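You operate a simulated robot arm through the tools that you are given. There is no shell and no other tool. Be economical: measure what you need, move in short steps, check, and stop when the job is done.

The job below is to be done with a simulated robot arm. You get a single attempt, and the scene is never put back.

## Task
Put two of the sample cups from the top of the side boards on the top of the wash stand. Take the crank sifter and put it on the top of the middle boards. Put the setting block on the top of the side boards away on the conveyor shelf. Turn the speed knob to 9. Press the table reset button two times. Open the middle tool cabinet drawer, take the socket key and put it inside and shut the drawer again. Press the cabinet stop button two times. Do these in any order. Set down upright: crank sifter.

Only the result counts: the job must be done as asked and must still hold three seconds after the hand-in. Knocking over, shifting, dropping, spilling or breaking anything else fails it.

## Robot
A 7-joint arm with a four-finger gripper on a trunk, on a base that drives. Base frame: it is fixed to the floor where the robot stands at the start and does not move with it; the origin is under the middle of the robot, x ahead of it, y to its left, z up; the surface under the hand at the start is at about z = 500. Units: mm, degrees, N and s.
Its first joint turns from -69.0 to 172.0 degrees. Places, roughly: cabinet stop button [3600, 1600, 1100]; conveyor shelf [1200, -2400, 500]; crank sifter (11x24x16 cm) [800, 500, 600]; middle tool cabinet drawer [7300, -1800, 600]; middle tool cabinet drawer inside [7400, -1800, 500]; sample cup (7x7x7 cm) [500, 0, 500]; setting block [1250, 750, 500]; socket key (6x3x12 cm) [5700, 500, 800]; speed knob [3900, -1100, 700]; table reset button [3900, -700, 600]; top of the middle boards [2400, 0, 600]; top of the wash stand [-1000, 500, 800]. Payload 3.67 kg.
The TCP is the grasp point between the finger pads, 28 mm short of the fingertips. In the tool frame z runs along the fingers and y along their closing line. Largest opening 112 mm; the body of the gripper starts 73 mm behind the TCP.
Orientation is told as [roll, pitch, yaw] about the base's x, y, z axes, in that order, counted from this pose: with the fingers straight down and closing along the base's y, the tool's x points along the base's -x, its y along +y and its z along -z.

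## Interface
- The arm moves only by the tool move_arm. Its argument "steps" is a list of rows, each a list of 3 entries, a list of its own where there are three numbers: the turn, a rotation vector about the tool's x, y, z in units of 5 degrees (1.0 is 5 degrees), then the shift along the tool's x, y, z in units of 40 mm (1.0 is 40 mm), then the gripper command, from -1 (fully open) to 1 (shut), values between in proportion. In form: [[[ax, ay, az], [dx, dy, dz], claw], ...]. A call has 1 to 8 rows; each row shifts and turns the commanded pose from where the row before left it, along the tool's axes as they then stand. A call with a number of a shift or a turn outside -1 to 1 is refused whole. A row lasts 0.2 s, in which the tool goes at most 50 mm and 8.6 degrees; a call with a longer step from one row to the next is refused whole, and so is a gripper value outside its range. Where a pose cannot be reached the arm comes as near as it can. A force on the tool above 40 N (or 10 N above the force at the start of the call, whichever is more), or a blocked arm, ends the call early, and 0.2 s more pass. Each finger halts on what it meets, pressing with about 37 N; the grip force reading is that of the motor and also rises with nothing between the fingers. The clock runs only during rows and for 0.2 s after the last one: add rows that do not move to give the fingers time. It gives the time, the measured TCP pose, the force on the tool (base axes), the opening and the grip force at its end, in the units of the frame above (readings bear some noise), with the torque about the TCP (base axes, N m) and any sound that the robot's microphone picked up.
- Cameras (640 x 400 px; columns grow to the right, rows downward): "scene" is now at [106.9, 7.1, 1227.4]; the picture's right is [0.11, -0.99, -0.00], its down [-0.93, -0.11, -0.36] and it looks along [0.36, 0.04, -0.93] (base axes); focal length 214 px, centre (320, 200). "wrist" rides on the gripper at [60, -18, -104] in the tool frame; the picture's right is [0.29, 0.96, 0.00], its down [-0.80, 0.24, -0.55] and it looks along [-0.53, 0.16, 0.83] (tool axes); focal length 234 px, centre (320, 200). There is no depth. A picture from a camera that has moved, and an enlarged one, comes with that camera's place and axes in the base frame and with its lens.
- snapshot(camera): a new picture of that camera. No time passes.
- slide_trunk(by): slides the trunk up (or, below 0, down) by that many mm; the arm and the scene camera ride with it, the base frame stays. It gives what a move gives, with no picture.
- drive_base(legs): drives the robot by 1 to 6 legs, each [ahead, turn to the left] in mm and degrees, along the robot's own axes; the way and the turn of a leg run together, so that a leg with both is an arc; at most 1500 mm and 180 degrees a leg. The arm and the cameras ride along, it lands a little off, and it stops where it bumps. It gives what a move gives.
- head_to(pan, tilt): turns the head with the scene camera to pan (to the left, within 86 degrees either way) and tilt (down, from -29 to 69), counted from straight ahead of the robot. It gives what a move gives.
- inspect(camera, box): a new picture of the part [left, top, right, bottom] of that camera's present view, enlarged. No time passes.
- job_done(): hands the job in; it is judged then, once.

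Go step by step. Nothing tells you exact positions but the pictures and the camera data: compare them with the known pose of the tool, close in by small moves and look again before you grip or let go. The budget is 217 turns and 210 pictures, counting those below and the enlarged ones. Unless the task says otherwise, let go and move clear before handing in, and close with one line.

The tools are called after "Emit:" as a command line: name --argument value ..., lists and objects as JSON in quotes. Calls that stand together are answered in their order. move_arm: Moves the arm, as the interface text tells. Its arguments: {"type":"object","properties":{"steps":{"type":"array","items":{"type":"array"}}},"required":["steps"]} The other tools are called the same way: slide_trunk (by) slides the trunk up or down; drive_base (legs) drives the base; head_to (pan, tilt) turns the head that bears the scene camera; snapshot (camera) takes a picture; inspect (camera, box) takes an enlarged picture of a part of a camera's view; job_done () hands the job in.

At the start:

```text
time: 0.0
tcp_pos: [471.6, 261.7, 1052.9]
orientation: [0.0, -0.1, -0.1]
contact_force: [0.3, -1.2, 0.3]
torque: [-0.03, -0.01, -0.01]
gripper_width: 111.8
grasp_force: 0.1
trunk travel left (down, up): [-400.0, 440.0]
robot x, y, heading: [0.9, -0.2, -0.1]
head pan, tilt: [6.6, 68.8]
```

scene: 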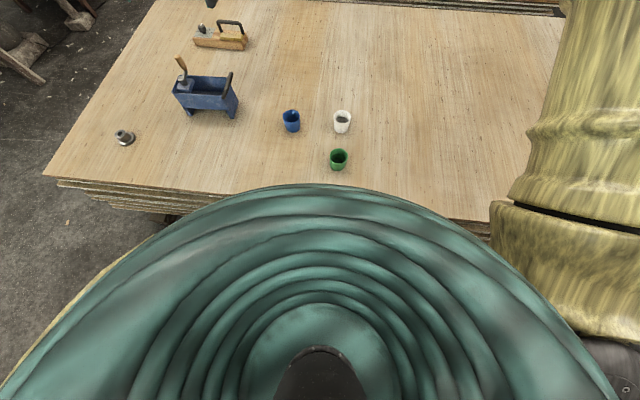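
wrist: 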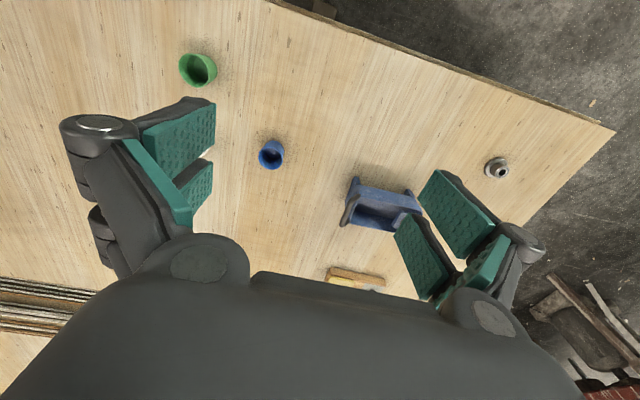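

I see three cups, a blue sifter-like box, a wooden plane and a round metal piece on the boards. I'll look around with the head to identify things first.

Emit:
head_to --pan 30 --tilt 35

Emit:
snapshot --camera "scene"

Emit:
inspect --camera "scene" --box '[220, 100, 420, 225]'

Emit:
head_to --pan 0 --tilt 15

Emit:
snapshot --camera "scene"

```text
time: 1.0
tcp_pos: [470.9, 261.8, 1054.2]
orientation: [0.0, 0.0, 0.0]
contact_force: [0.6, 0.2, 0.0]
torque: [-0.02, 0.02, -0.02]
gripper_width: 112.0
grasp_force: 0.0
trunk travel left (down, up): [-400.0, 440.0]
robot x, y, heading: [-0.9, 2.1, -0.1]
head pan, tilt: [30.0, 35.0]
```

```text
207 pictures are left
camera scene: at [127.6, 44.6, 1271.0], right [0.5, -0.87, 0.0], down [-0.5, -0.29, -0.82], along [0.71, 0.41, -0.57], focal length 214 px, centre (320, 200)
```

scene: 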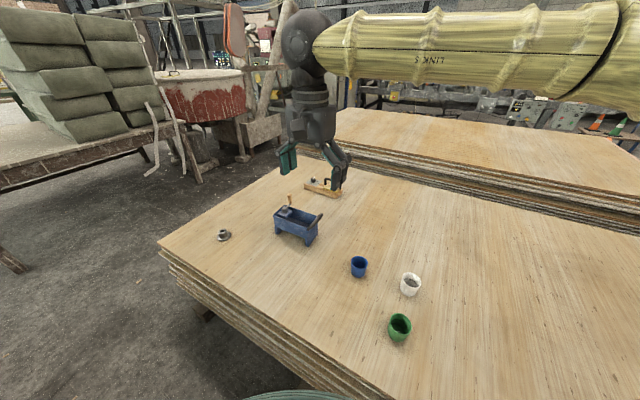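

```text
3.20 times, centred on (320, 162) of scene
camera zoom: at [127.6, 44.6, 1271.0], right [0.5, -0.87, 0.0], down [-0.5, -0.29, -0.82], along [0.71, 0.41, -0.57], focal length 686 px, centre (320, 320)
```

zoom: 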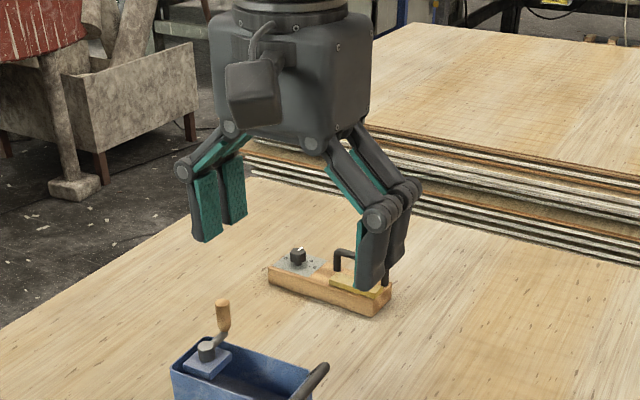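

```text
time: 1.9
tcp_pos: [470.9, 261.1, 1054.0]
orientation: [0.0, 0.1, 0.0]
contact_force: [-0.4, 0.4, -0.2]
torque: [-0.01, 0.02, -0.02]
gripper_width: 112.0
grasp_force: 0.1
trunk travel left (down, up): [-400.0, 440.0]
robot x, y, heading: [-2.4, -1.0, -0.1]
head pan, tilt: [0.0, 15.0]
```

```text
205 pictures are left
camera scene: at [144.7, 0.7, 1303.0], right [0.0, -1.0, 0.0], down [-0.26, 0.0, -0.97], along [0.97, 0.0, -0.26], focal length 214 px, centre (320, 200)
```

scene: 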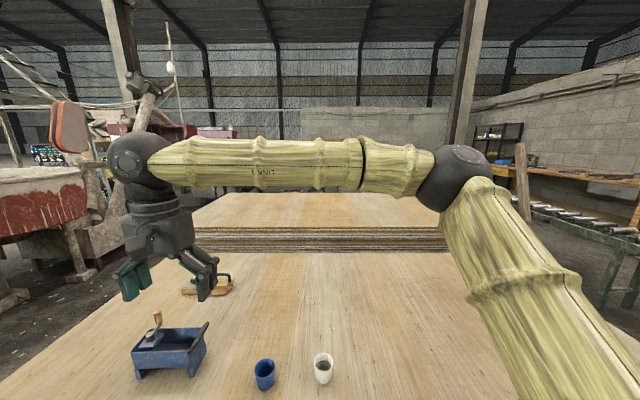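

Emit:
head_to --pan 80 --tilt 15

Emit:
snapshot --camera "scene"

Emit:
head_to --pan -70 --tilt 15

Emit:
snapshot --camera "scene"

Emit:
head_to --pan 0 --tilt 50

Emit:
snapshot --camera "scene"

Emit:
inspect --camera "scene" --box '[240, 120, 400, 220]'

```text
time: 3.5
tcp_pos: [471.3, 261.6, 1052.9]
orientation: [0.0, 0.0, -0.1]
contact_force: [0.1, -0.9, 0.7]
torque: [0.02, 0.0, 0.01]
gripper_width: 112.0
grasp_force: 0.1
trunk travel left (down, up): [-400.0, 440.0]
robot x, y, heading: [1.3, -0.1, -0.1]
head pan, tilt: [80.0, 15.0]
```

```text
204 pictures are left
camera scene: at [67.6, 92.6, 1303.1], right [0.98, -0.17, 0.0], down [-0.05, -0.25, -0.97], along [0.17, 0.95, -0.26], focal length 214 px, centre (320, 200)
```

scene: 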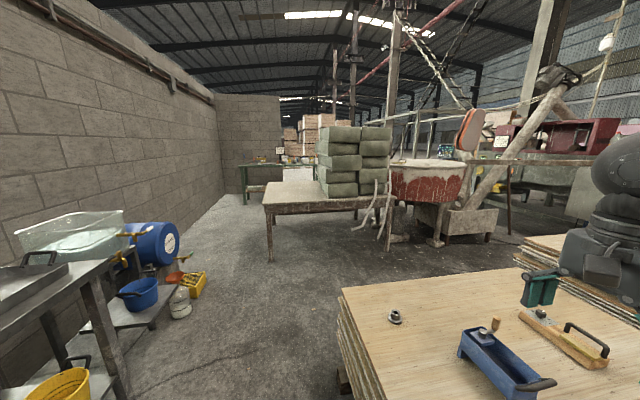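

```text
time: 5.8
tcp_pos: [471.7, 261.8, 1053.6]
orientation: [-0.1, 0.0, -0.1]
contact_force: [-0.2, 0.5, 0.0]
torque: [0.0, -0.01, 0.02]
gripper_width: 112.0
grasp_force: 0.1
trunk travel left (down, up): [-400.0, 440.0]
robot x, y, heading: [0.2, 1.3, -0.2]
head pan, tilt: [-70.0, 15.0]
```

```text
203 pictures are left
camera scene: at [83.3, -87.1, 1303.0], right [-0.94, -0.34, 0.0], down [-0.09, 0.24, -0.97], along [0.33, -0.91, -0.26], focal length 214 px, centre (320, 200)
```

scene: 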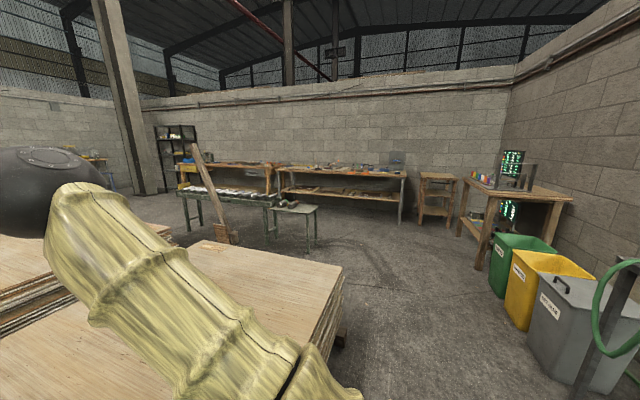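

```text
time: 7.2
tcp_pos: [470.3, 261.5, 1053.3]
orientation: [0.0, 0.0, -0.1]
contact_force: [-0.2, 0.3, -0.1]
torque: [-0.03, 0.03, 0.01]
gripper_width: 112.0
grasp_force: 0.0
trunk travel left (down, up): [-400.0, 440.0]
robot x, y, heading: [2.7, 2.2, 0.2]
head pan, tilt: [0.0, 50.0]
```

```text
202 pictures are left
camera scene: at [128.3, 0.6, 1249.3], right [0.0, -1.0, 0.0], down [-0.77, 0.0, -0.64], along [0.64, 0.0, -0.77], focal length 214 px, centre (320, 200)
```

scene: 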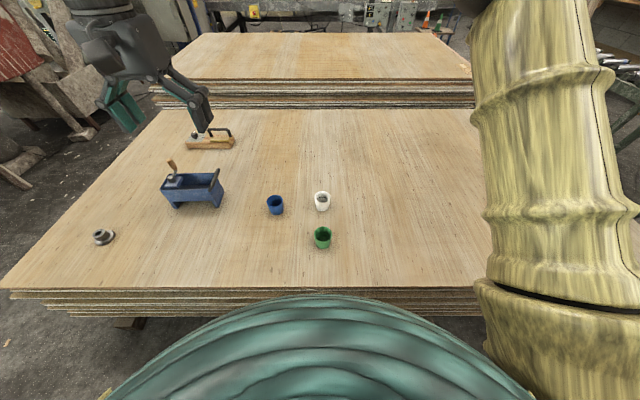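

```text
4.00 times, centred on (320, 170) of scene
camera zoom: at [128.3, 0.6, 1249.3], right [0.0, -1.0, 0.0], down [-0.77, 0.0, -0.64], along [0.64, 0.0, -0.77], focal length 858 px, centre (320, 320)
```

zoom: 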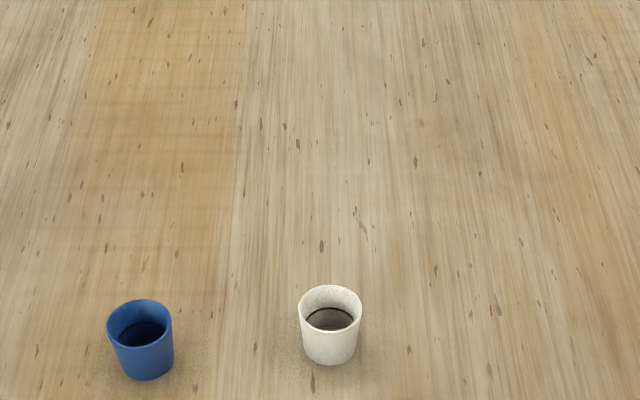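

The setting block is the wooden piece with knob and handle. I take the empty green cup to be at about (541,-8) and the blue one at (690,190). I'll move above the green one.

Emit:
move_arm --steps '[[[0, 0, 0], [-0.25, -0.97, 0.5], -1], [[0, 0, 0], [-0.25, -0.97, 0.5], -1], [[0, 0, 0], [-0.25, -0.97, 0.5], -1], [[0, 0, 0], [-0.25, -0.97, 0.5], -1], [[0, 0, 0], [-0.25, -0.97, 0.5], -1], [[0, 0, 0], [-0.25, -0.97, 0.5], -1], [[0, 0, 0], [-0.25, -0.97, 0.5], -1]]'

Emit:
move_arm --steps '[[[0, 0, 0], [0, 0, 1], -1], [[0, 0, 0], [0, 0, 1], -1], [[0, 0, 0], [0, 0, 1], -1], [[0, 0, 0], [0, 0, 1], -1], [[0, 0, 0], [0, 0, 1], -1]]'

Emit:
snapshot --camera "wrist"

Emit:
snapshot --camera "scene"

```text
time: 8.8
tcp_pos: [540.6, -11.0, 911.8]
orientation: [0.1, 0.0, 0.0]
contact_force: [0.0, -0.6, 0.5]
torque: [0.02, 0.0, -0.01]
gripper_width: 111.7
grasp_force: 0.1
trunk travel left (down, up): [-400.0, 440.0]
robot x, y, heading: [2.7, 1.6, 0.0]
head pan, tilt: [0.0, 50.0]
```

```text
time: 10.0
tcp_pos: [540.0, -9.9, 713.1]
orientation: [-0.1, 0.0, -0.1]
contact_force: [0.1, -0.6, -0.3]
torque: [0.0, -0.03, 0.0]
gripper_width: 111.9
grasp_force: 0.1
trunk travel left (down, up): [-400.0, 440.0]
robot x, y, heading: [0.9, -1.1, -0.1]
head pan, tilt: [0.0, 50.0]
```

```text
200 pictures are left
camera wrist: at [481.2, -27.2, 817.5], right [-0.29, 0.96, 0.0], down [0.8, 0.24, 0.56], along [0.53, 0.16, -0.83], focal length 234 px, centre (320, 200)
```

wrist: 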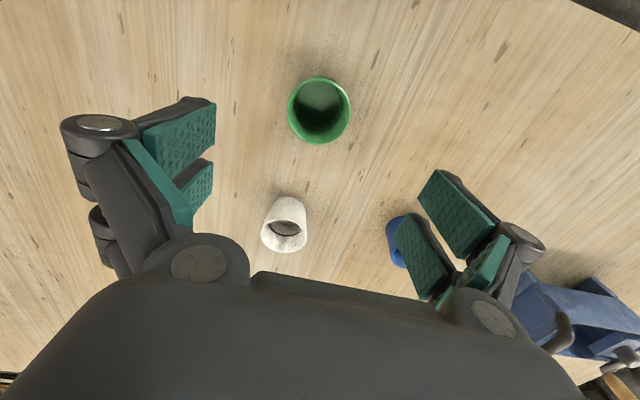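

```text
199 pictures are left
camera scene: at [128.4, 0.5, 1249.4], right [0.0, -1.0, 0.0], down [-0.77, 0.0, -0.64], along [0.64, 0.0, -0.77], focal length 214 px, centre (320, 200)
```

scene: 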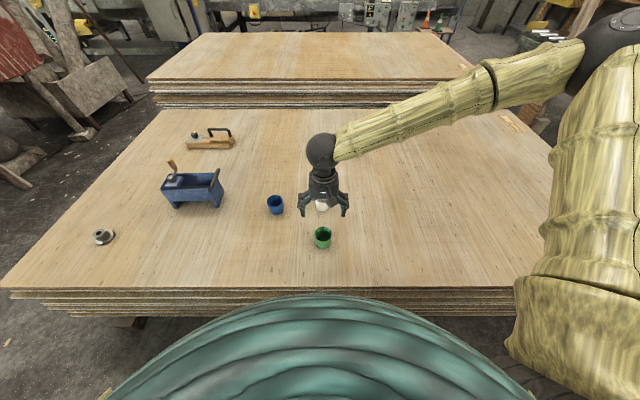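

The green cup's rim centre is at about (531,-13). I'll shift slightly, descend and grip.

Emit:
move_arm --steps '[[[0, 0, 0], [0.22, -0.08, 1], -1], [[0, 0, 0], [0, 0, 1], -1], [[0, 0, 0], [0, 0, 1], -1], [[0, 0, 0], [0, 0, 1], -1], [[0, 0, 0], [0, 0, 0.2], -1]]'

Emit:
snapshot --camera "wrist"

Emit:
move_arm --steps '[[[0, 0, 0], [0, 0, 0], 1], [[0, 0, 0], [0, 0, 0], 1], [[0, 0, 0], [0, 0, 0], 1]]'

Emit:
snapshot --camera "wrist"

```text
time: 11.2
tcp_pos: [532.0, -13.9, 544.0]
orientation: [0.1, 0.0, 0.0]
contact_force: [-0.5, -0.2, 0.0]
torque: [0.0, -0.01, 0.0]
gripper_width: 111.9
grasp_force: 0.2
trunk travel left (down, up): [-400.0, 440.0]
robot x, y, heading: [1.2, 0.7, 0.1]
head pan, tilt: [0.0, 50.0]
```

```text
198 pictures are left
camera wrist: at [473.0, -31.5, 649.7], right [-0.29, 0.96, 0.0], down [0.8, 0.24, 0.55], along [0.53, 0.16, -0.83], focal length 234 px, centre (320, 200)
```

wrist: 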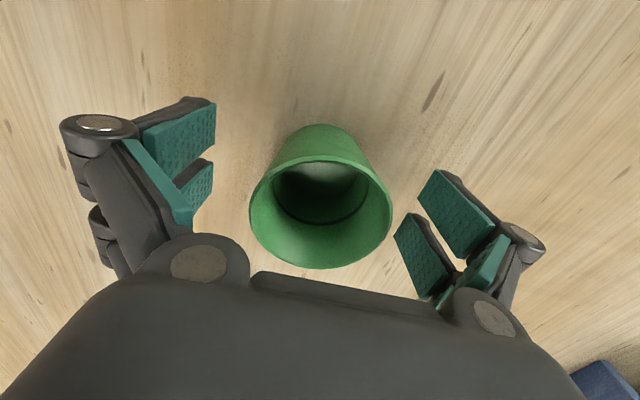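

```text
time: 12.0
tcp_pos: [532.7, -14.6, 545.2]
orientation: [-0.1, -0.1, -0.1]
contact_force: [0.3, -0.3, -0.6]
torque: [-0.02, 0.01, 0.01]
gripper_width: 63.4
grasp_force: 37.0
trunk travel left (down, up): [-400.0, 440.0]
robot x, y, heading: [2.9, -2.5, -0.0]
head pan, tilt: [0.0, 50.0]
```

```text
197 pictures are left
camera wrist: at [473.0, -31.4, 650.2], right [-0.29, 0.96, 0.0], down [0.8, 0.24, 0.55], along [0.53, 0.16, -0.83], focal length 234 px, centre (320, 200)
```

wrist: 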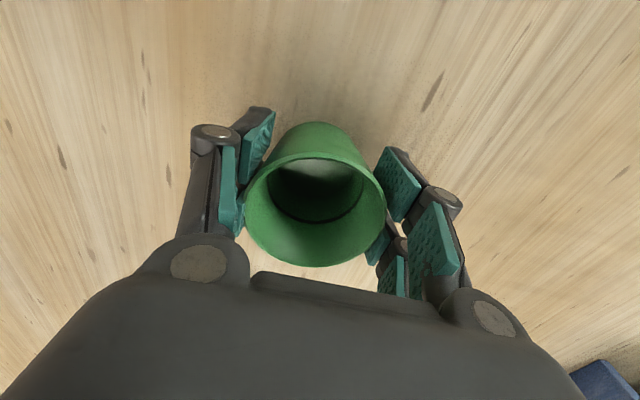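

The green cup is gripped. I'll lift, back off a little and turn left toward the wash stand.

Emit:
move_arm --steps '[[[0, 0, 0], [0, 0, -1], 1], [[0, 0, 0], [0, 0, -1], 1], [[0, 0, 0], [0, 0, -1], 1], [[0, 0, 0], [0, 0, -1], 1], [[0, 0, 0], [0, 0, -1], 1], [[0, 0, 0], [0, 0, -1], 1], [[0, 0, 0], [0, 0, -1], 1], [[0, 0, 0], [0, 0, -1], 1]]'

Emit:
move_arm --steps '[[[0, 0, 0], [0.5, 0, -1], 1], [[0, 0, 0], [0.5, 0, -1], 1], [[0, 0, 0], [0.5, 0, -1], 1]]'

Emit:
head_to --pan 75 --tilt 20

Emit:
drive_base --legs '[[0, 90]]'

Emit:
snapshot --camera "scene"

```text
time: 13.8
tcp_pos: [531.4, -14.6, 865.3]
orientation: [0.0, -0.1, 0.1]
contact_force: [1.0, -0.1, -1.1]
torque: [-0.04, -0.02, -0.01]
gripper_width: 63.2
grasp_force: 37.5
trunk travel left (down, up): [-400.0, 440.0]
robot x, y, heading: [1.7, 4.1, -0.2]
head pan, tilt: [0.0, 50.0]
```

```text
time: 14.6
tcp_pos: [471.2, -13.7, 985.8]
orientation: [0.0, 0.1, 0.1]
contact_force: [-0.5, 0.1, 0.4]
torque: [0.02, 0.02, 0.01]
gripper_width: 62.9
grasp_force: 37.2
trunk travel left (down, up): [-400.0, 440.0]
robot x, y, heading: [1.4, -1.0, 0.2]
head pan, tilt: [0.0, 50.0]
```

```text
time: 16.1
tcp_pos: [471.1, -13.4, 984.9]
orientation: [0.0, 0.0, -0.1]
contact_force: [0.2, -0.3, -0.4]
torque: [-0.03, 0.0, 0.03]
gripper_width: 62.9
grasp_force: 37.3
trunk travel left (down, up): [-400.0, 440.0]
robot x, y, heading: [1.8, 0.3, 0.0]
head pan, tilt: [75.0, 20.0]
```

```text
time: 20.3
tcp_pos: [15.3, 472.5, 985.8]
orientation: [0.0, 0.1, 89.5]
contact_force: [0.5, -0.4, 0.4]
torque: [-0.01, 0.01, 0.01]
gripper_width: 62.4
grasp_force: 36.6
trunk travel left (down, up): [-400.0, 440.0]
robot x, y, heading: [0.4, 2.5, 89.4]
head pan, tilt: [75.0, 20.0]
```

```text
196 pictures are left
camera scene: at [-88.1, 75.7, 1294.9], right [0.26, 0.96, 0.0], down [0.33, -0.09, -0.94], along [-0.91, 0.25, -0.34], focal length 214 px, centre (320, 200)
```

scene: 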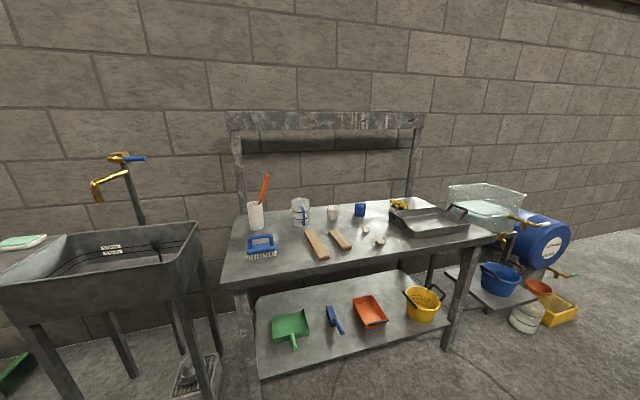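

Emit:
inspect --camera "scene" --box '[220, 160, 500, 335]'

```text
2.29 times, centred on (360, 248) of scene
camera zoom: at [-88.1, 75.7, 1294.9], right [0.26, 0.96, 0.0], down [0.33, -0.09, -0.94], along [-0.91, 0.25, -0.34], focal length 490 px, centre (229, 91)
```

zoom: 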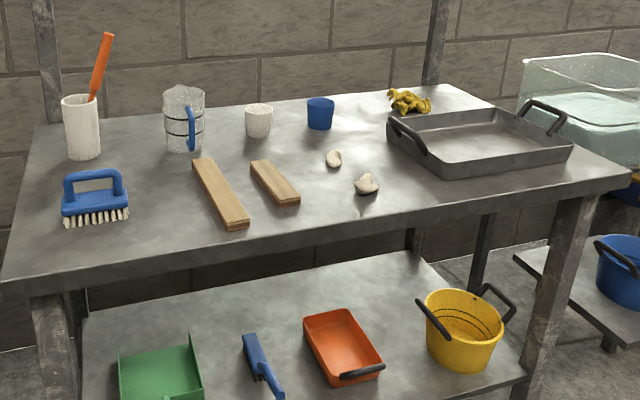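

The wash stand top is at about z 800, with its front edge near x=-720. There is a free patch around (-820…-935, 178) between the brush and the left wooden bar. I'll drive there and look closely.

Emit:
drive_base --legs '[[178, 0], [0, 90.5], [300, 0]]'

Emit:
head_to --pan 0 --tilt 40

Emit:
snapshot --camera "scene"

Emit:
snapshot --camera "wrist"

```text
time: 27.3
tcp_pos: [-775.6, 183.2, 984.8]
orientation: [0.2, 0.0, -179.5]
contact_force: [-0.5, 0.0, -0.5]
torque: [0.02, -0.02, -0.03]
gripper_width: 61.7
grasp_force: 36.8
trunk travel left (down, up): [-400.0, 440.0]
robot x, y, heading: [-303.9, 170.4, -179.2]
head pan, tilt: [75.0, 20.0]
```

```text
time: 28.8
tcp_pos: [-774.8, 184.3, 985.8]
orientation: [0.1, 0.1, -179.5]
contact_force: [0.7, -0.7, -0.6]
torque: [-0.03, -0.03, 0.0]
gripper_width: 61.8
grasp_force: 37.4
trunk travel left (down, up): [-400.0, 440.0]
robot x, y, heading: [-304.7, 178.7, -179.2]
head pan, tilt: [0.0, 40.0]
```

```text
194 pictures are left
camera scene: at [-436.4, 173.2, 1263.5], right [-0.01, 1.0, 0.0], down [0.64, 0.01, -0.77], along [-0.77, -0.01, -0.64], focal length 214 px, centre (320, 200)
```

scene: 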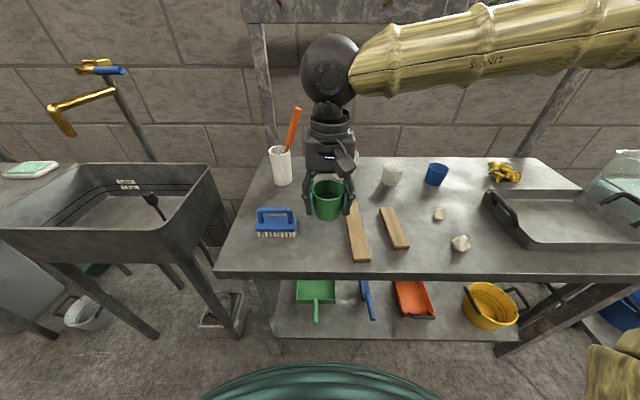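

```text
193 pictures are left
camera wrist: at [-714.3, 203.3, 1090.1], right [0.3, -0.96, 0.0], down [-0.8, -0.25, 0.55], along [-0.53, -0.16, -0.83], focal length 234 px, centre (320, 200)
```

wrist: 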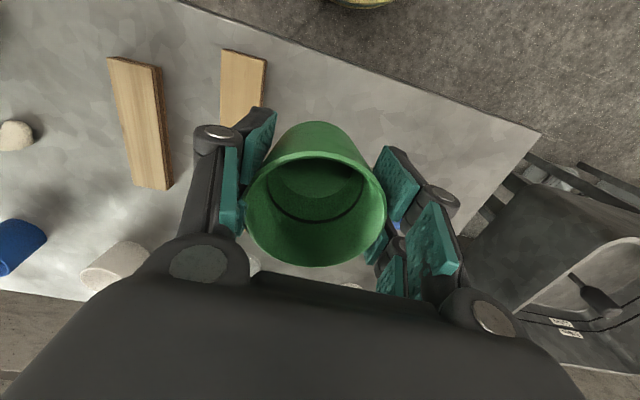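

Emit:
move_arm --steps '[[[0, 0, 0], [-0.97, 0.03, 0], 1], [[0, 0, 0], [-0.97, 0.03, 0], 1], [[0, 0, 0], [-0.97, 0.03, 0], 1], [[0, 0, 0], [-0.97, 0.03, 0], 1], [[0, 0, 0], [0, 0, 1], 1], [[0, 0, 0], [0, 0, 0.8], 1]]'

Emit:
snapshot --camera "scene"

Emit:
snapshot --camera "wrist"

```text
time: 30.2
tcp_pos: [-929.8, 177.3, 911.6]
orientation: [0.1, 0.1, -179.6]
contact_force: [0.1, 0.9, -0.2]
torque: [-0.02, 0.0, -0.01]
gripper_width: 61.5
grasp_force: 36.7
trunk travel left (down, up): [-400.0, 440.0]
robot x, y, heading: [-301.4, 173.0, -179.0]
head pan, tilt: [0.0, 40.0]
```

```text
192 pictures are left
camera scene: at [-436.8, 173.4, 1263.5], right [-0.01, 1.0, 0.0], down [0.64, 0.01, -0.77], along [-0.77, -0.01, -0.64], focal length 214 px, centre (320, 200)
```

scene: 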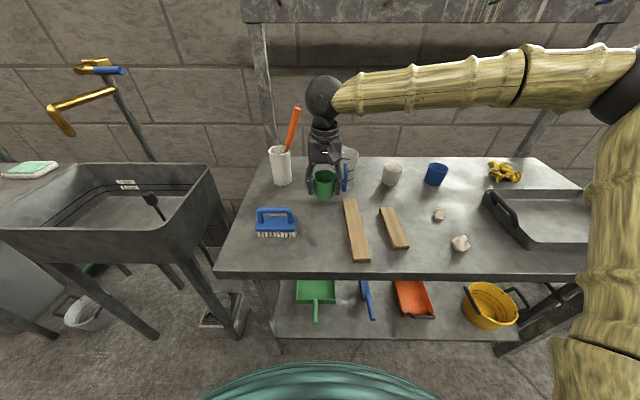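

```text
191 pictures are left
camera wrist: at [-870.0, 196.9, 1017.3], right [0.3, -0.96, 0.0], down [-0.8, -0.24, 0.55], along [-0.53, -0.16, -0.83], focal length 234 px, centre (320, 200)
```

wrist: 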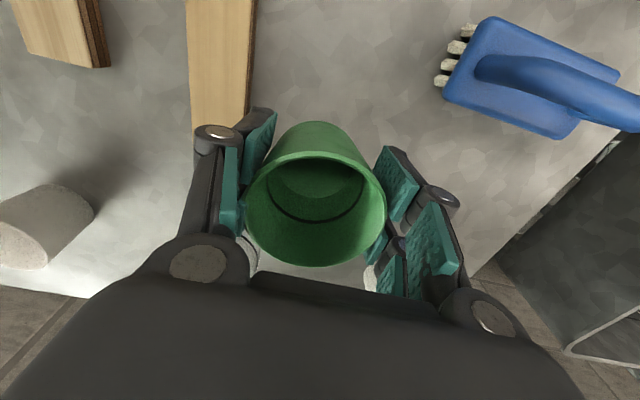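

Emit:
move_arm --steps '[[[0, 0, 0], [0, 0.1, 0.8], 1], [[0, 0, 0], [0, 0, 0.65], 1], [[0, 0, 0], [0, 0, 0], 1]]'

Emit:
move_arm --steps '[[[0, 0, 0], [0, 0, 0.1], 1], [[0, 0, 0], [0, 0, 0.0], 1]]'

Emit:
snapshot --camera "scene"

```text
time: 31.0
tcp_pos: [-929.3, 173.0, 854.9]
orientation: [0.1, 0.1, -179.5]
contact_force: [0.0, 0.0, 0.4]
torque: [0.0, 0.02, 0.01]
gripper_width: 61.5
grasp_force: 37.5
trunk travel left (down, up): [-400.0, 440.0]
robot x, y, heading: [-303.7, 171.0, -179.5]
head pan, tilt: [0.0, 40.0]
```

```text
time: 31.6
tcp_pos: [-931.0, 173.6, 849.9]
orientation: [0.1, 0.0, -179.5]
contact_force: [0.2, 0.0, -1.0]
torque: [0.02, -0.05, 0.02]
gripper_width: 61.4
grasp_force: 36.9
trunk travel left (down, up): [-400.0, 440.0]
robot x, y, heading: [-300.0, 173.0, -179.4]
head pan, tilt: [0.0, 40.0]
```

```text
190 pictures are left
camera scene: at [-436.4, 173.2, 1263.5], right [-0.01, 1.0, 0.0], down [0.64, 0.01, -0.77], along [-0.77, -0.01, -0.64], focal length 214 px, centre (320, 200)
```

scene: 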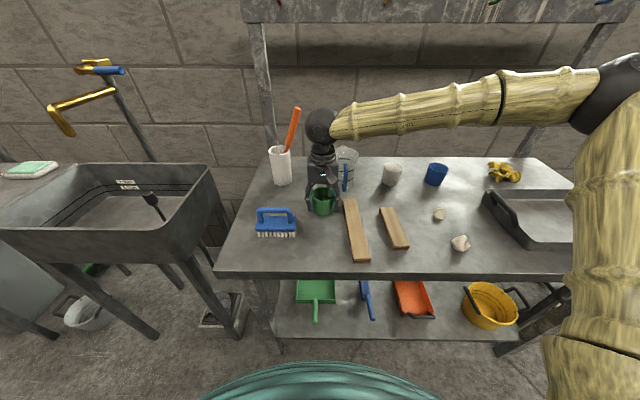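

Emit:
move_arm --steps '[[[0, 0, 0], [0, 0, 0.08], 1], [[0, 0, 0], [0, 0, 0], 1]]'

Emit:
move_arm --steps '[[[0, 0, 0], [0, 0, 0.06], 1], [[0, 0, 0], [0, 0, 0], 1]]'

```text
time: 32.2
tcp_pos: [-928.8, 174.2, 846.5]
orientation: [0.1, 0.0, -179.6]
contact_force: [-1.2, -0.1, -0.6]
torque: [-0.01, 0.0, -0.01]
gripper_width: 61.3
grasp_force: 37.4
trunk travel left (down, up): [-400.0, 440.0]
robot x, y, heading: [-305.9, 173.0, -179.2]
head pan, tilt: [0.0, 40.0]
```

```text
time: 32.8
tcp_pos: [-929.9, 172.7, 844.4]
orientation: [0.0, 0.0, -179.5]
contact_force: [-0.3, -0.8, -0.8]
torque: [0.02, 0.0, -0.02]
gripper_width: 61.1
grasp_force: 36.6
trunk travel left (down, up): [-400.0, 440.0]
robot x, y, heading: [-303.4, 177.2, -179.2]
head pan, tilt: [0.0, 40.0]
```

Emit:
move_arm --steps '[[[0, 0, 0], [0, 0, 0.08], 1], [[0, 0, 0], [0, 0, 0], 1]]'

Emit:
move_arm --steps '[[[0, 0, 0], [0, 0, 0.08], 1], [[0, 0, 0], [0, 0, 0], 1]]'

Emit:
inspect --camera "scene" --box '[270, 150, 370, 230]'

```text
time: 33.4
tcp_pos: [-929.4, 172.8, 844.7]
orientation: [0.0, -0.2, -179.7]
contact_force: [-2.7, 2.3, 20.4]
torque: [-0.15, 0.04, 0.03]
gripper_width: 61.8
grasp_force: 37.0
trunk travel left (down, up): [-400.0, 440.0]
robot x, y, heading: [-301.4, 175.0, -179.4]
head pan, tilt: [0.0, 40.0]
```

```text
time: 34.0
tcp_pos: [-929.2, 173.9, 840.8]
orientation: [0.1, -0.2, -179.6]
contact_force: [-3.0, 2.1, 26.6]
torque: [-0.04, 0.28, 0.12]
gripper_width: 61.0
grasp_force: 36.9
trunk travel left (down, up): [-400.0, 440.0]
robot x, y, heading: [-301.2, 174.1, -179.4]
head pan, tilt: [0.0, 40.0]
```

```text
5.00 times, centred on (320, 190) of scene
camera zoom: at [-435.0, 173.4, 1263.8], right [-0.01, 1.0, 0.0], down [0.64, 0.01, -0.77], along [-0.77, -0.01, -0.64], focal length 1072 px, centre (320, 250)
```

zoom: 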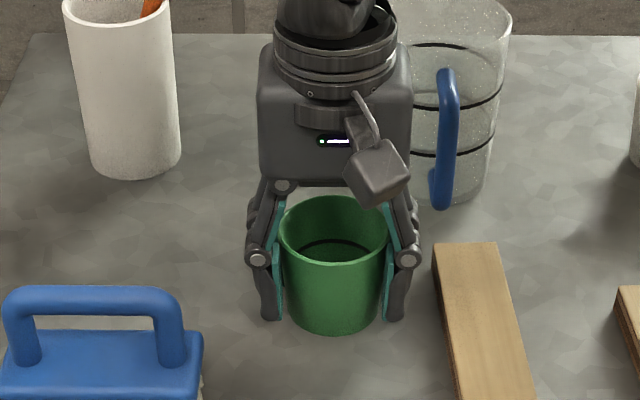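

Contact with the table felt; the cup stands. I'll ease off slightly, open partway, and rise.

Emit:
move_arm --steps '[[[0, 0, 0], [0, 0, -0.08], 1], [[0, 0, 0], [0, 0, 0], -0.5], [[0, 0, 0], [0, 0, 0], -0.5], [[0, 0, 0], [0, 0, 0], -0.5]]'

Emit:
move_arm --steps '[[[0, 0, 0], [0, 0, -0.7], -0.5], [[0, 0, 0], [0, 0, -1], -0.5], [[0, 0, 0], [0, 0, -1], -0.5], [[0, 0, 0], [0, 0, -1], -0.5], [[0, 0, 0], [0.5, 0, -1], -1], [[0, 0, 0], [1, 0, 0], -1], [[0, 0, 0], [1, 0, 0], -1], [[0, 0, 0], [1, 0, 0], -1]]'

Emit:
snapshot --camera "scene"

```text
time: 35.0
tcp_pos: [-929.8, 174.0, 841.8]
orientation: [0.1, 0.0, -179.5]
contact_force: [-0.1, 0.1, 0.3]
torque: [-0.02, 0.03, 0.0]
gripper_width: 83.9
grasp_force: 0.1
trunk travel left (down, up): [-400.0, 440.0]
robot x, y, heading: [-302.4, 174.7, -179.2]
head pan, tilt: [0.0, 40.0]
```

```text
time: 36.8
tcp_pos: [-789.8, 174.3, 1030.7]
orientation: [0.1, -0.1, -179.6]
contact_force: [0.0, 0.1, 0.5]
torque: [-0.02, 0.01, -0.02]
gripper_width: 111.9
grasp_force: 0.1
trunk travel left (down, up): [-400.0, 440.0]
robot x, y, heading: [-301.8, 173.0, -179.1]
head pan, tilt: [0.0, 40.0]
```

```text
188 pictures are left
camera scene: at [-436.0, 173.3, 1263.6], right [-0.01, 1.0, 0.0], down [0.64, 0.01, -0.77], along [-0.77, -0.01, -0.64], focal length 214 px, centre (320, 200)
```

scene: 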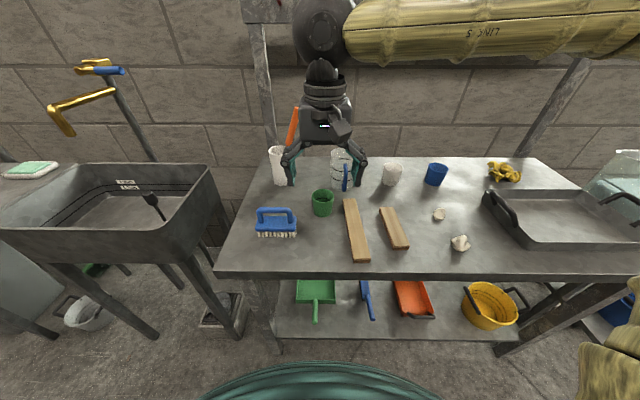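

The green cup stands on the wash stand. Now I go back for the blue cup at about (690,190).

Emit:
drive_base --legs '[[-302, 0], [0, 179.5]]'

Emit:
head_to --pan 0 --tilt 50

Emit:
snapshot --camera "scene"

```text
time: 43.2
tcp_pos: [156.2, -289.6, 1033.6]
orientation: [1.2, -0.1, -68.9]
contact_force: [0.0, -0.2, -0.4]
torque: [0.06, -0.01, -0.03]
gripper_width: 112.2
grasp_force: 0.1
trunk travel left (down, up): [-400.0, 440.0]
robot x, y, heading: [-10.6, 168.9, -74.6]
head pan, tilt: [0.0, 40.0]
stopped in leg 2: the robot was blocked; the commanded pose is now the measured one
```

```text
time: 43.9
tcp_pos: [169.9, -286.1, 1030.4]
orientation: [0.2, 0.1, -68.8]
contact_force: [0.4, 0.6, -0.1]
torque: [0.02, -0.07, 0.03]
gripper_width: 112.0
grasp_force: 0.1
trunk travel left (down, up): [-400.0, 440.0]
robot x, y, heading: [-11.4, 164.7, -74.8]
head pan, tilt: [0.0, 50.0]
```

```text
187 pictures are left
camera scene: at [15.2, 44.3, 1249.8], right [-0.97, -0.26, -0.01], down [-0.2, 0.74, -0.64], along [0.17, -0.62, -0.77], focal length 214 px, centre (320, 200)
```

scene: 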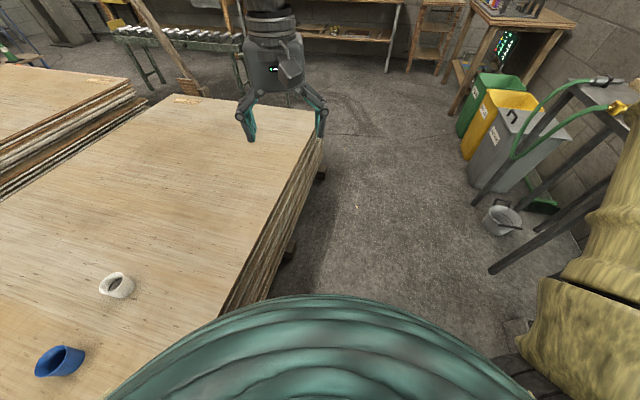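

The turn was blocked, probably by the elbow against the hose stand on the right. I'll look there before reversing the turn.

Emit:
head_to --pan -50 --tilt 25

Emit:
snapshot --camera "scene"

```text
time: 45.1
tcp_pos: [169.4, -285.1, 1030.7]
orientation: [0.2, 0.1, -68.9]
contact_force: [-0.5, 0.7, 0.0]
torque: [-0.01, 0.01, -0.01]
gripper_width: 112.1
grasp_force: 0.1
trunk travel left (down, up): [-400.0, 440.0]
robot x, y, heading: [-11.0, 167.8, -74.9]
head pan, tilt: [-50.0, 25.0]
```

```text
186 pictures are left
camera scene: at [-50.4, 45.0, 1286.7], right [-0.82, 0.57, 0.0], down [0.24, 0.35, -0.91], along [-0.52, -0.74, -0.42], focal length 214 px, centre (320, 200)
```

scene: 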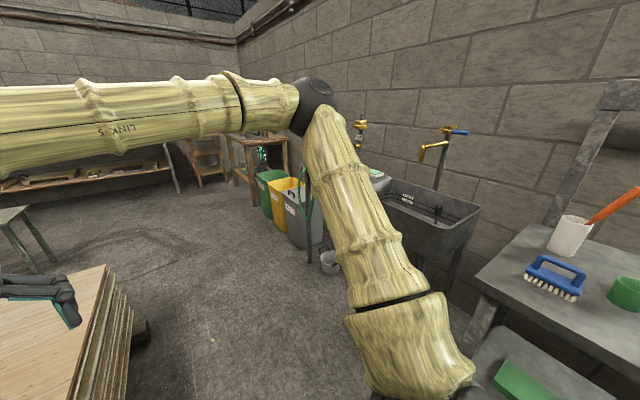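

Emit:
drive_base --legs '[[0, -105], [60, 0]]'

Emit:
drive_base --legs '[[0, -90], [0, -90]]'

Emit:
head_to --pan 0 --tilt 50

Emit:
snapshot --camera "scene"

```text
time: 50.5
tcp_pos: [-557.2, 107.4, 1029.0]
orientation: [0.2, 0.2, -173.6]
contact_force: [0.4, 0.7, -1.3]
torque: [-0.01, -0.02, 0.01]
gripper_width: 112.3
grasp_force: 0.0
trunk travel left (down, up): [-400.0, 440.0]
robot x, y, heading: [-66.6, 166.4, -179.6]
head pan, tilt: [-50.0, 25.0]
```

```text
time: 58.4
tcp_pos: [409.9, 244.9, 1030.3]
orientation: [0.3, 0.0, 8.3]
contact_force: [-0.1, -0.1, 0.1]
torque: [0.02, 0.0, 0.02]
gripper_width: 111.9
grasp_force: 0.1
trunk travel left (down, up): [-400.0, 440.0]
robot x, y, heading: [-72.8, 167.6, 2.5]
head pan, tilt: [-50.0, 25.0]
```

```text
time: 59.6
tcp_pos: [411.1, 245.6, 1030.3]
orientation: [0.3, 0.0, 8.3]
contact_force: [0.5, 0.1, 0.0]
torque: [0.02, 0.01, 0.01]
gripper_width: 112.1
grasp_force: 0.1
trunk travel left (down, up): [-400.0, 440.0]
robot x, y, heading: [-71.4, 168.7, 2.5]
head pan, tilt: [0.0, 50.0]
```

```text
185 pictures are left
camera scene: at [56.2, 173.7, 1249.4], right [0.04, -1.0, 0.0], down [-0.77, -0.03, -0.64], along [0.64, 0.03, -0.77], focal length 214 px, centre (320, 200)
```

scene: 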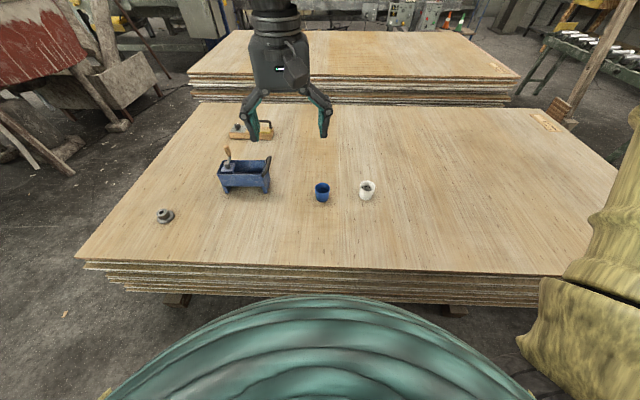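

Emit:
drive_base --legs '[[70, -2.5]]'

```text
time: 60.6
tcp_pos: [485.6, 225.2, 1028.6]
orientation: [0.3, 0.2, 5.7]
contact_force: [0.6, 0.2, 0.2]
torque: [0.02, 0.05, 0.01]
gripper_width: 112.0
grasp_force: 0.3
trunk travel left (down, up): [-400.0, 440.0]
robot x, y, heading: [0.8, 170.6, -0.3]
head pan, tilt: [0.0, 50.0]
```

Emit:
move_arm --steps '[[[0, 0, 0.57], [0, 0, 1], -1], [[0, 0, 0.57], [0, 0, 1], -1], [[0, 0, 0], [-0.86, -0.14, 0.8], -1], [[0, 0, 0], [-0.86, -0.14, 0.8], -1], [[0, 0, 0], [-0.86, -0.14, 0.8], -1], [[0, 0, 0], [-0.86, -0.14, 0.8], -1], [[0, 0, 0], [-0.86, -0.14, 0.8], -1], [[0, 0, 0], [-0.86, -0.14, 0.8], -1]]'

Emit:
snapshot --camera "wrist"

```text
time: 62.4
tcp_pos: [692.8, 191.5, 757.7]
orientation: [0.2, 0.3, 0.1]
contact_force: [-0.1, 0.0, -0.3]
torque: [0.03, -0.02, 0.03]
gripper_width: 111.9
grasp_force: 0.1
trunk travel left (down, up): [-400.0, 440.0]
robot x, y, heading: [-0.8, 172.7, -0.1]
head pan, tilt: [0.0, 50.0]
```

```text
184 pictures are left
camera wrist: at [632.3, 174.5, 861.5], right [-0.29, 0.96, 0.0], down [0.8, 0.24, 0.55], along [0.53, 0.16, -0.83], focal length 234 px, centre (320, 200)
```

wrist: 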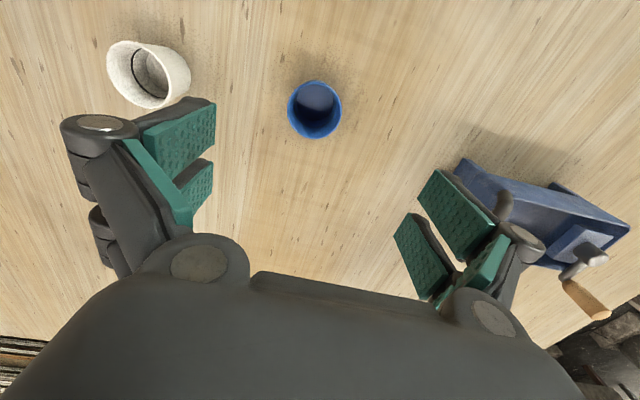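

Emit:
move_arm --steps '[[[0, 0, 0], [0, -0.1, 1], -1], [[0, 0, 0], [0, 0, 1], -1], [[0, 0, 0], [0, 0, 1], -1], [[0, 0, 0], [0, 0, 1], -1], [[0, 0, 0], [0, 0, 1], -1], [[0, 0, 0], [0, 0, 0.3], -1], [[0, 0, 0], [0, 0, 0], -1]]'

Emit:
snapshot --camera "wrist"

Emit:
move_arm --steps '[[[0, 0, 0], [0, 0, 0], 1], [[0, 0, 0], [0, 0, 0], 1], [[0, 0, 0], [0, 0, 0], 1], [[0, 0, 0], [0, 0, 0], 1]]'

Emit:
move_arm --steps '[[[0, 0, 0], [0, 0, -1], 1], [[0, 0, 0], [0, 0, -1], 1], [[0, 0, 0], [0, 0, -1], 1], [[0, 0, 0], [0, 0, -1], 1], [[0, 0, 0], [0, 0, -1], 1], [[0, 0, 0], [0, 0, -1], 1], [[0, 0, 0], [0, 0, -1], 1], [[0, 0, 0], [0, 0, -1], 1]]'

Emit:
move_arm --steps '[[[0, 0, 0], [0.8, 0, -0.8], 1], [[0, 0, 0], [0.8, 0, -0.8], 1], [[0, 0, 0], [1, 0, -0.6], 1], [[0, 0, 0], [1, 0, -0.6], 1], [[0, 0, 0], [1, 0, 0], 1]]'

Emit:
snapshot --camera "wrist"

```text
time: 64.0
tcp_pos: [689.0, 189.3, 545.0]
orientation: [0.2, 0.3, -0.1]
contact_force: [0.0, -0.5, 0.1]
torque: [0.03, -0.02, -0.03]
gripper_width: 111.7
grasp_force: 0.1
trunk travel left (down, up): [-400.0, 440.0]
robot x, y, heading: [-3.0, 167.7, -0.1]
head pan, tilt: [0.0, 50.0]
```

```text
183 pictures are left
camera wrist: at [630.0, 171.1, 650.4], right [-0.29, 0.96, 0.0], down [0.8, 0.24, 0.55], along [0.53, 0.16, -0.83], focal length 234 px, centre (320, 200)
```

wrist: 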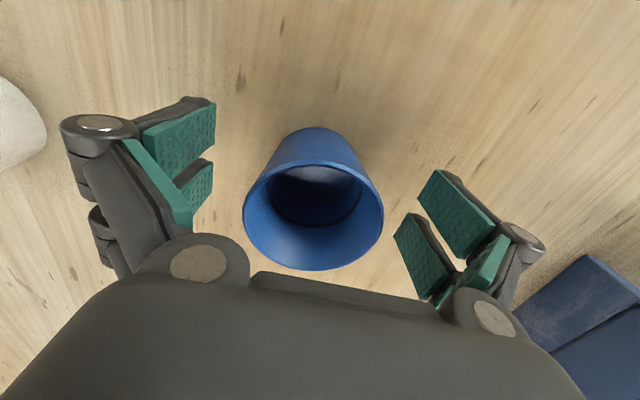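

```text
time: 65.0
tcp_pos: [690.1, 189.0, 544.2]
orientation: [0.2, 0.2, 0.1]
contact_force: [-0.5, -0.3, 0.0]
torque: [0.01, 0.02, 0.03]
gripper_width: 64.8
grasp_force: 36.9
trunk travel left (down, up): [-400.0, 440.0]
robot x, y, heading: [-4.0, 172.1, 0.0]
head pan, tilt: [0.0, 50.0]
```

```text
time: 66.8
tcp_pos: [688.6, 186.8, 864.3]
orientation: [0.2, 0.2, 0.0]
contact_force: [0.4, 0.5, -0.5]
torque: [0.01, 0.0, -0.01]
gripper_width: 64.7
grasp_force: 36.8
trunk travel left (down, up): [-400.0, 440.0]
robot x, y, heading: [-2.6, 171.3, -0.2]
head pan, tilt: [0.0, 50.0]
```

```text
time: 68.0
tcp_pos: [506.8, 188.4, 978.3]
orientation: [0.2, 0.1, -0.1]
contact_force: [-0.4, -0.2, -0.2]
torque: [-0.01, -0.06, 0.0]
gripper_width: 64.9
grasp_force: 36.8
trunk travel left (down, up): [-400.0, 440.0]
robot x, y, heading: [0.2, 171.1, -0.3]
head pan, tilt: [0.0, 50.0]
```

```text
182 pictures are left
camera wrist: at [448.0, 171.0, 1082.0], right [-0.29, 0.96, 0.0], down [0.8, 0.24, 0.55], along [0.53, 0.16, -0.83], focal length 234 px, centre (320, 200)
```

wrist: 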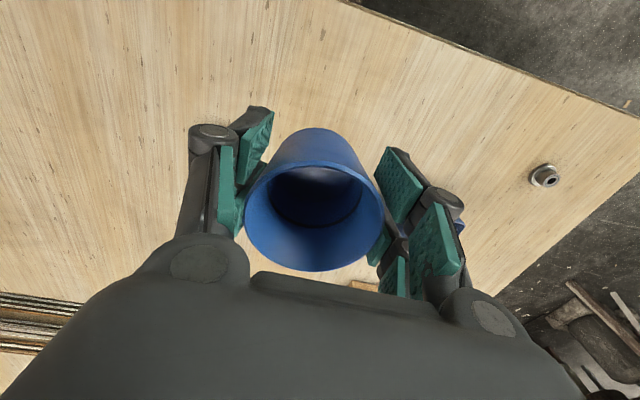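

The blue cup is gripped. I'll drive back to the wash stand the same way.

Emit:
drive_base --legs '[[-40, 0], [0, 90], [0, 90], [260, 0]]'

Emit:
head_to --pan 0 --tilt 40

Emit:
snapshot --camera "scene"

Emit:
snapshot --camera "wrist"

```text
time: 78.0
tcp_pos: [-809.0, 137.7, 976.5]
orientation: [0.2, 0.2, -179.1]
contact_force: [-0.1, -0.1, -0.7]
torque: [0.01, 0.0, -0.03]
gripper_width: 64.6
grasp_force: 37.3
trunk travel left (down, up): [-400.0, 440.0]
robot x, y, heading: [-303.9, 163.9, -178.9]
head pan, tilt: [0.0, 50.0]
```

```text
time: 78.8
tcp_pos: [-809.4, 139.1, 976.0]
orientation: [0.3, 0.3, -179.0]
contact_force: [0.1, -0.3, -0.5]
torque: [0.0, 0.01, 0.01]
gripper_width: 64.5
grasp_force: 36.5
trunk travel left (down, up): [-400.0, 440.0]
robot x, y, heading: [-298.9, 163.6, -178.9]
head pan, tilt: [0.0, 40.0]
```

```text
181 pictures are left
camera scene: at [-434.4, 165.1, 1263.4], right [-0.01, 1.0, 0.0], down [0.64, 0.01, -0.77], along [-0.77, -0.01, -0.64], focal length 214 px, centre (320, 200)
```

scene: 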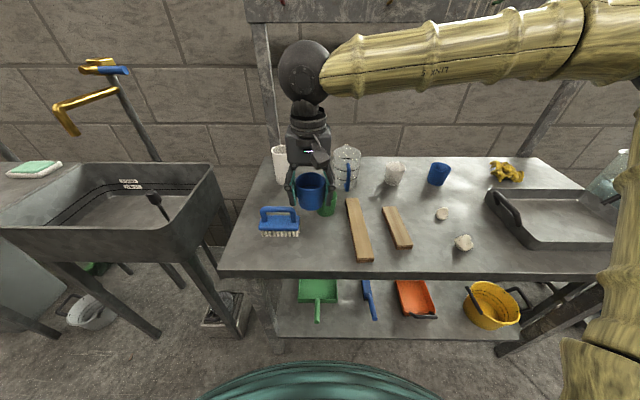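

```text
180 pictures are left
camera wrist: at [-749.2, 158.0, 1081.6], right [0.3, -0.95, 0.0], down [-0.79, -0.25, 0.55], along [-0.52, -0.17, -0.83], focal length 234 px, centre (320, 200)
```

wrist: 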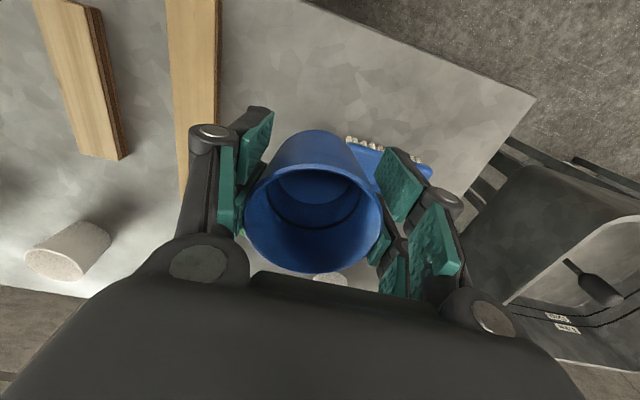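

Emit:
move_arm --steps '[[[0, 0, 0], [0, -0.95, 0], 1], [[0, 0, 0], [0, 0, 1], 1], [[0, 0, 0], [0, 0, 0.9], 1], [[0, 0, 0], [0, 0, 0], 1]]'

Emit:
inspect --camera "scene" --box '[250, 150, 410, 270]'

```text
time: 79.8
tcp_pos: [-808.5, 176.9, 899.8]
orientation: [0.2, 0.2, -179.0]
contact_force: [0.5, 0.2, -0.7]
torque: [-0.02, -0.01, 0.0]
gripper_width: 64.4
grasp_force: 37.3
trunk travel left (down, up): [-400.0, 440.0]
robot x, y, heading: [-299.7, 165.5, -179.3]
head pan, tilt: [0.0, 40.0]
```

```text
3.33 times, centred on (330, 210) of scene
camera zoom: at [-434.2, 165.2, 1263.6], right [-0.01, 1.0, 0.0], down [0.64, 0.01, -0.77], along [-0.77, -0.01, -0.64], focal length 715 px, centre (287, 167)
```

zoom: 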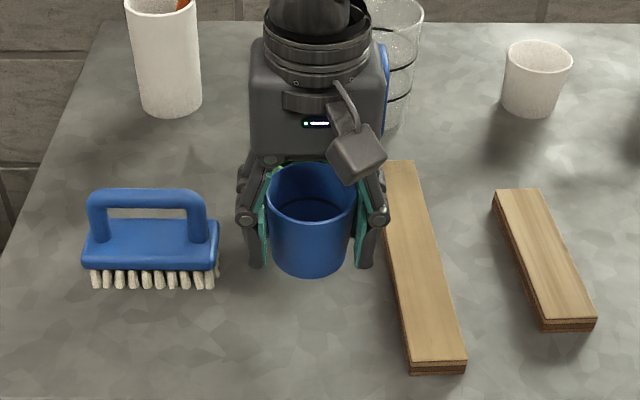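

Emit:
move_arm --steps '[[[0, 0, 0], [0, 0.05, 0.8], 1], [[0, 0, 0], [0, 0, 0.5], 1], [[0, 0, 0], [0, 0, 0.05], 1], [[0, 0, 0], [0, 0, 0], 1]]'

Emit:
move_arm --steps '[[[0, 0, 0], [0, 0, 0.07], 1], [[0, 0, 0], [0, 0, 0], 1]]'

Emit:
move_arm --steps '[[[0, 0, 0], [0, 0, 0.07], 1], [[0, 0, 0], [0, 0, 0], 1]]'

```text
time: 80.8
tcp_pos: [-808.4, 173.2, 845.0]
orientation: [0.2, 0.2, -179.0]
contact_force: [-0.2, 0.0, -0.3]
torque: [0.03, -0.01, -0.01]
gripper_width: 64.3
grasp_force: 36.5
trunk travel left (down, up): [-400.0, 440.0]
robot x, y, heading: [-303.3, 166.7, -179.2]
head pan, tilt: [0.0, 40.0]
```

```text
time: 81.4
tcp_pos: [-809.4, 174.2, 843.7]
orientation: [0.2, 0.2, -179.0]
contact_force: [-0.6, 1.2, 13.8]
torque: [0.24, 0.16, 0.0]
gripper_width: 64.7
grasp_force: 36.8
trunk travel left (down, up): [-400.0, 440.0]
robot x, y, heading: [-295.7, 165.8, -179.2]
head pan, tilt: [0.0, 40.0]
```

```text
time: 82.0
tcp_pos: [-807.7, 173.6, 841.9]
orientation: [0.2, 0.1, -179.0]
contact_force: [-2.9, 0.1, 26.3]
torque: [-0.01, 0.35, -0.12]
gripper_width: 64.9
grasp_force: 37.5
trunk travel left (down, up): [-400.0, 440.0]
robot x, y, heading: [-300.0, 164.1, -179.3]
head pan, tilt: [0.0, 40.0]
```

Emit:
move_arm --steps '[[[0, 0, 0], [0, 0, -0.07], 1], [[0, 0, 0], [0, 0, 0], -0.5], [[0, 0, 0], [0, 0, 0], -0.5], [[0, 0, 0], [0, 0, 0], -0.5]]'

Emit:
move_arm --steps '[[[0, 0, 0], [0, 0, -0.7], -0.5], [[0, 0, 0], [0, 0, -1], -0.5], [[0, 0, 0], [0, 0, -1], -0.5], [[0, 0, 0], [0, 0, -1], -0.5], [[0, 0, 0], [0.2, 0, -1], -1], [[0, 0, 0], [0.2, 0, 0], -1]]'

Emit:
inspect --camera "scene" --box '[250, 150, 410, 270]'

```text
time: 83.0
tcp_pos: [-808.5, 172.3, 844.3]
orientation: [0.2, 0.2, -179.0]
contact_force: [-0.5, 0.8, -0.2]
torque: [0.0, 0.01, -0.01]
gripper_width: 84.0
grasp_force: 0.0
trunk travel left (down, up): [-400.0, 440.0]
robot x, y, heading: [-299.2, 167.9, -179.2]
head pan, tilt: [0.0, 40.0]
```

```text
time: 84.4
tcp_pos: [-793.1, 174.1, 1032.0]
orientation: [0.2, 0.2, -179.1]
contact_force: [0.1, -0.5, -0.8]
torque: [0.0, 0.0, -0.04]
gripper_width: 112.1
grasp_force: 0.2
trunk travel left (down, up): [-400.0, 440.0]
robot x, y, heading: [-302.6, 162.6, -179.3]
head pan, tilt: [0.0, 40.0]
```

```text
3.33 times, centred on (330, 210) of scene
camera zoom: at [-434.3, 165.2, 1263.5], right [-0.01, 1.0, 0.0], down [0.64, 0.01, -0.77], along [-0.77, -0.01, -0.64], focal length 715 px, centre (287, 167)
```

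zoom: 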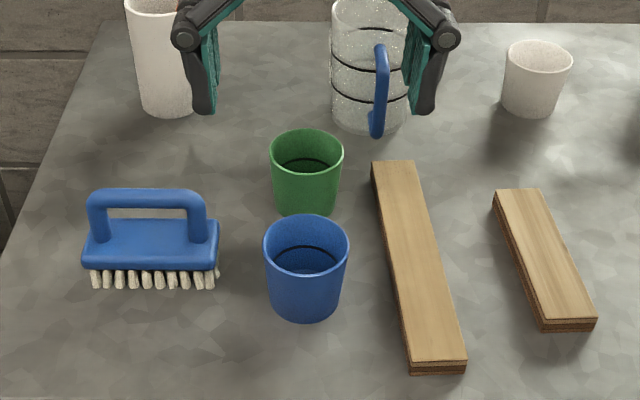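

Both cups stand well. Next I'll go round to the left side of the side boards for the sifter.

Emit:
drive_base --legs '[[-210, 0], [0, -90], [1350, 0], [0, -90], [860, 0], [0, -90]]'

Emit:
snapshot --camera "scene"

```text
time: 108.0
tcp_pos: [759.5, 1048.2, 1029.8]
orientation: [0.2, 0.2, -88.7]
contact_force: [-0.1, -0.4, 0.8]
torque: [0.02, 0.02, 0.01]
gripper_width: 111.8
grasp_force: 0.1
trunk travel left (down, up): [-400.0, 440.0]
robot x, y, heading: [770.0, 1542.1, -88.8]
head pan, tilt: [0.0, 40.0]
```

```text
177 pictures are left
camera scene: at [770.3, 1406.8, 1263.5], right [-1.0, -0.02, 0.0], down [-0.01, 0.64, -0.77], along [0.02, -0.77, -0.64], focal length 214 px, centre (320, 200)
```

scene: 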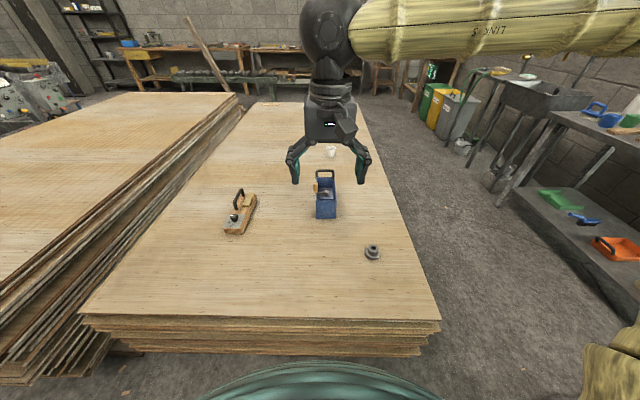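

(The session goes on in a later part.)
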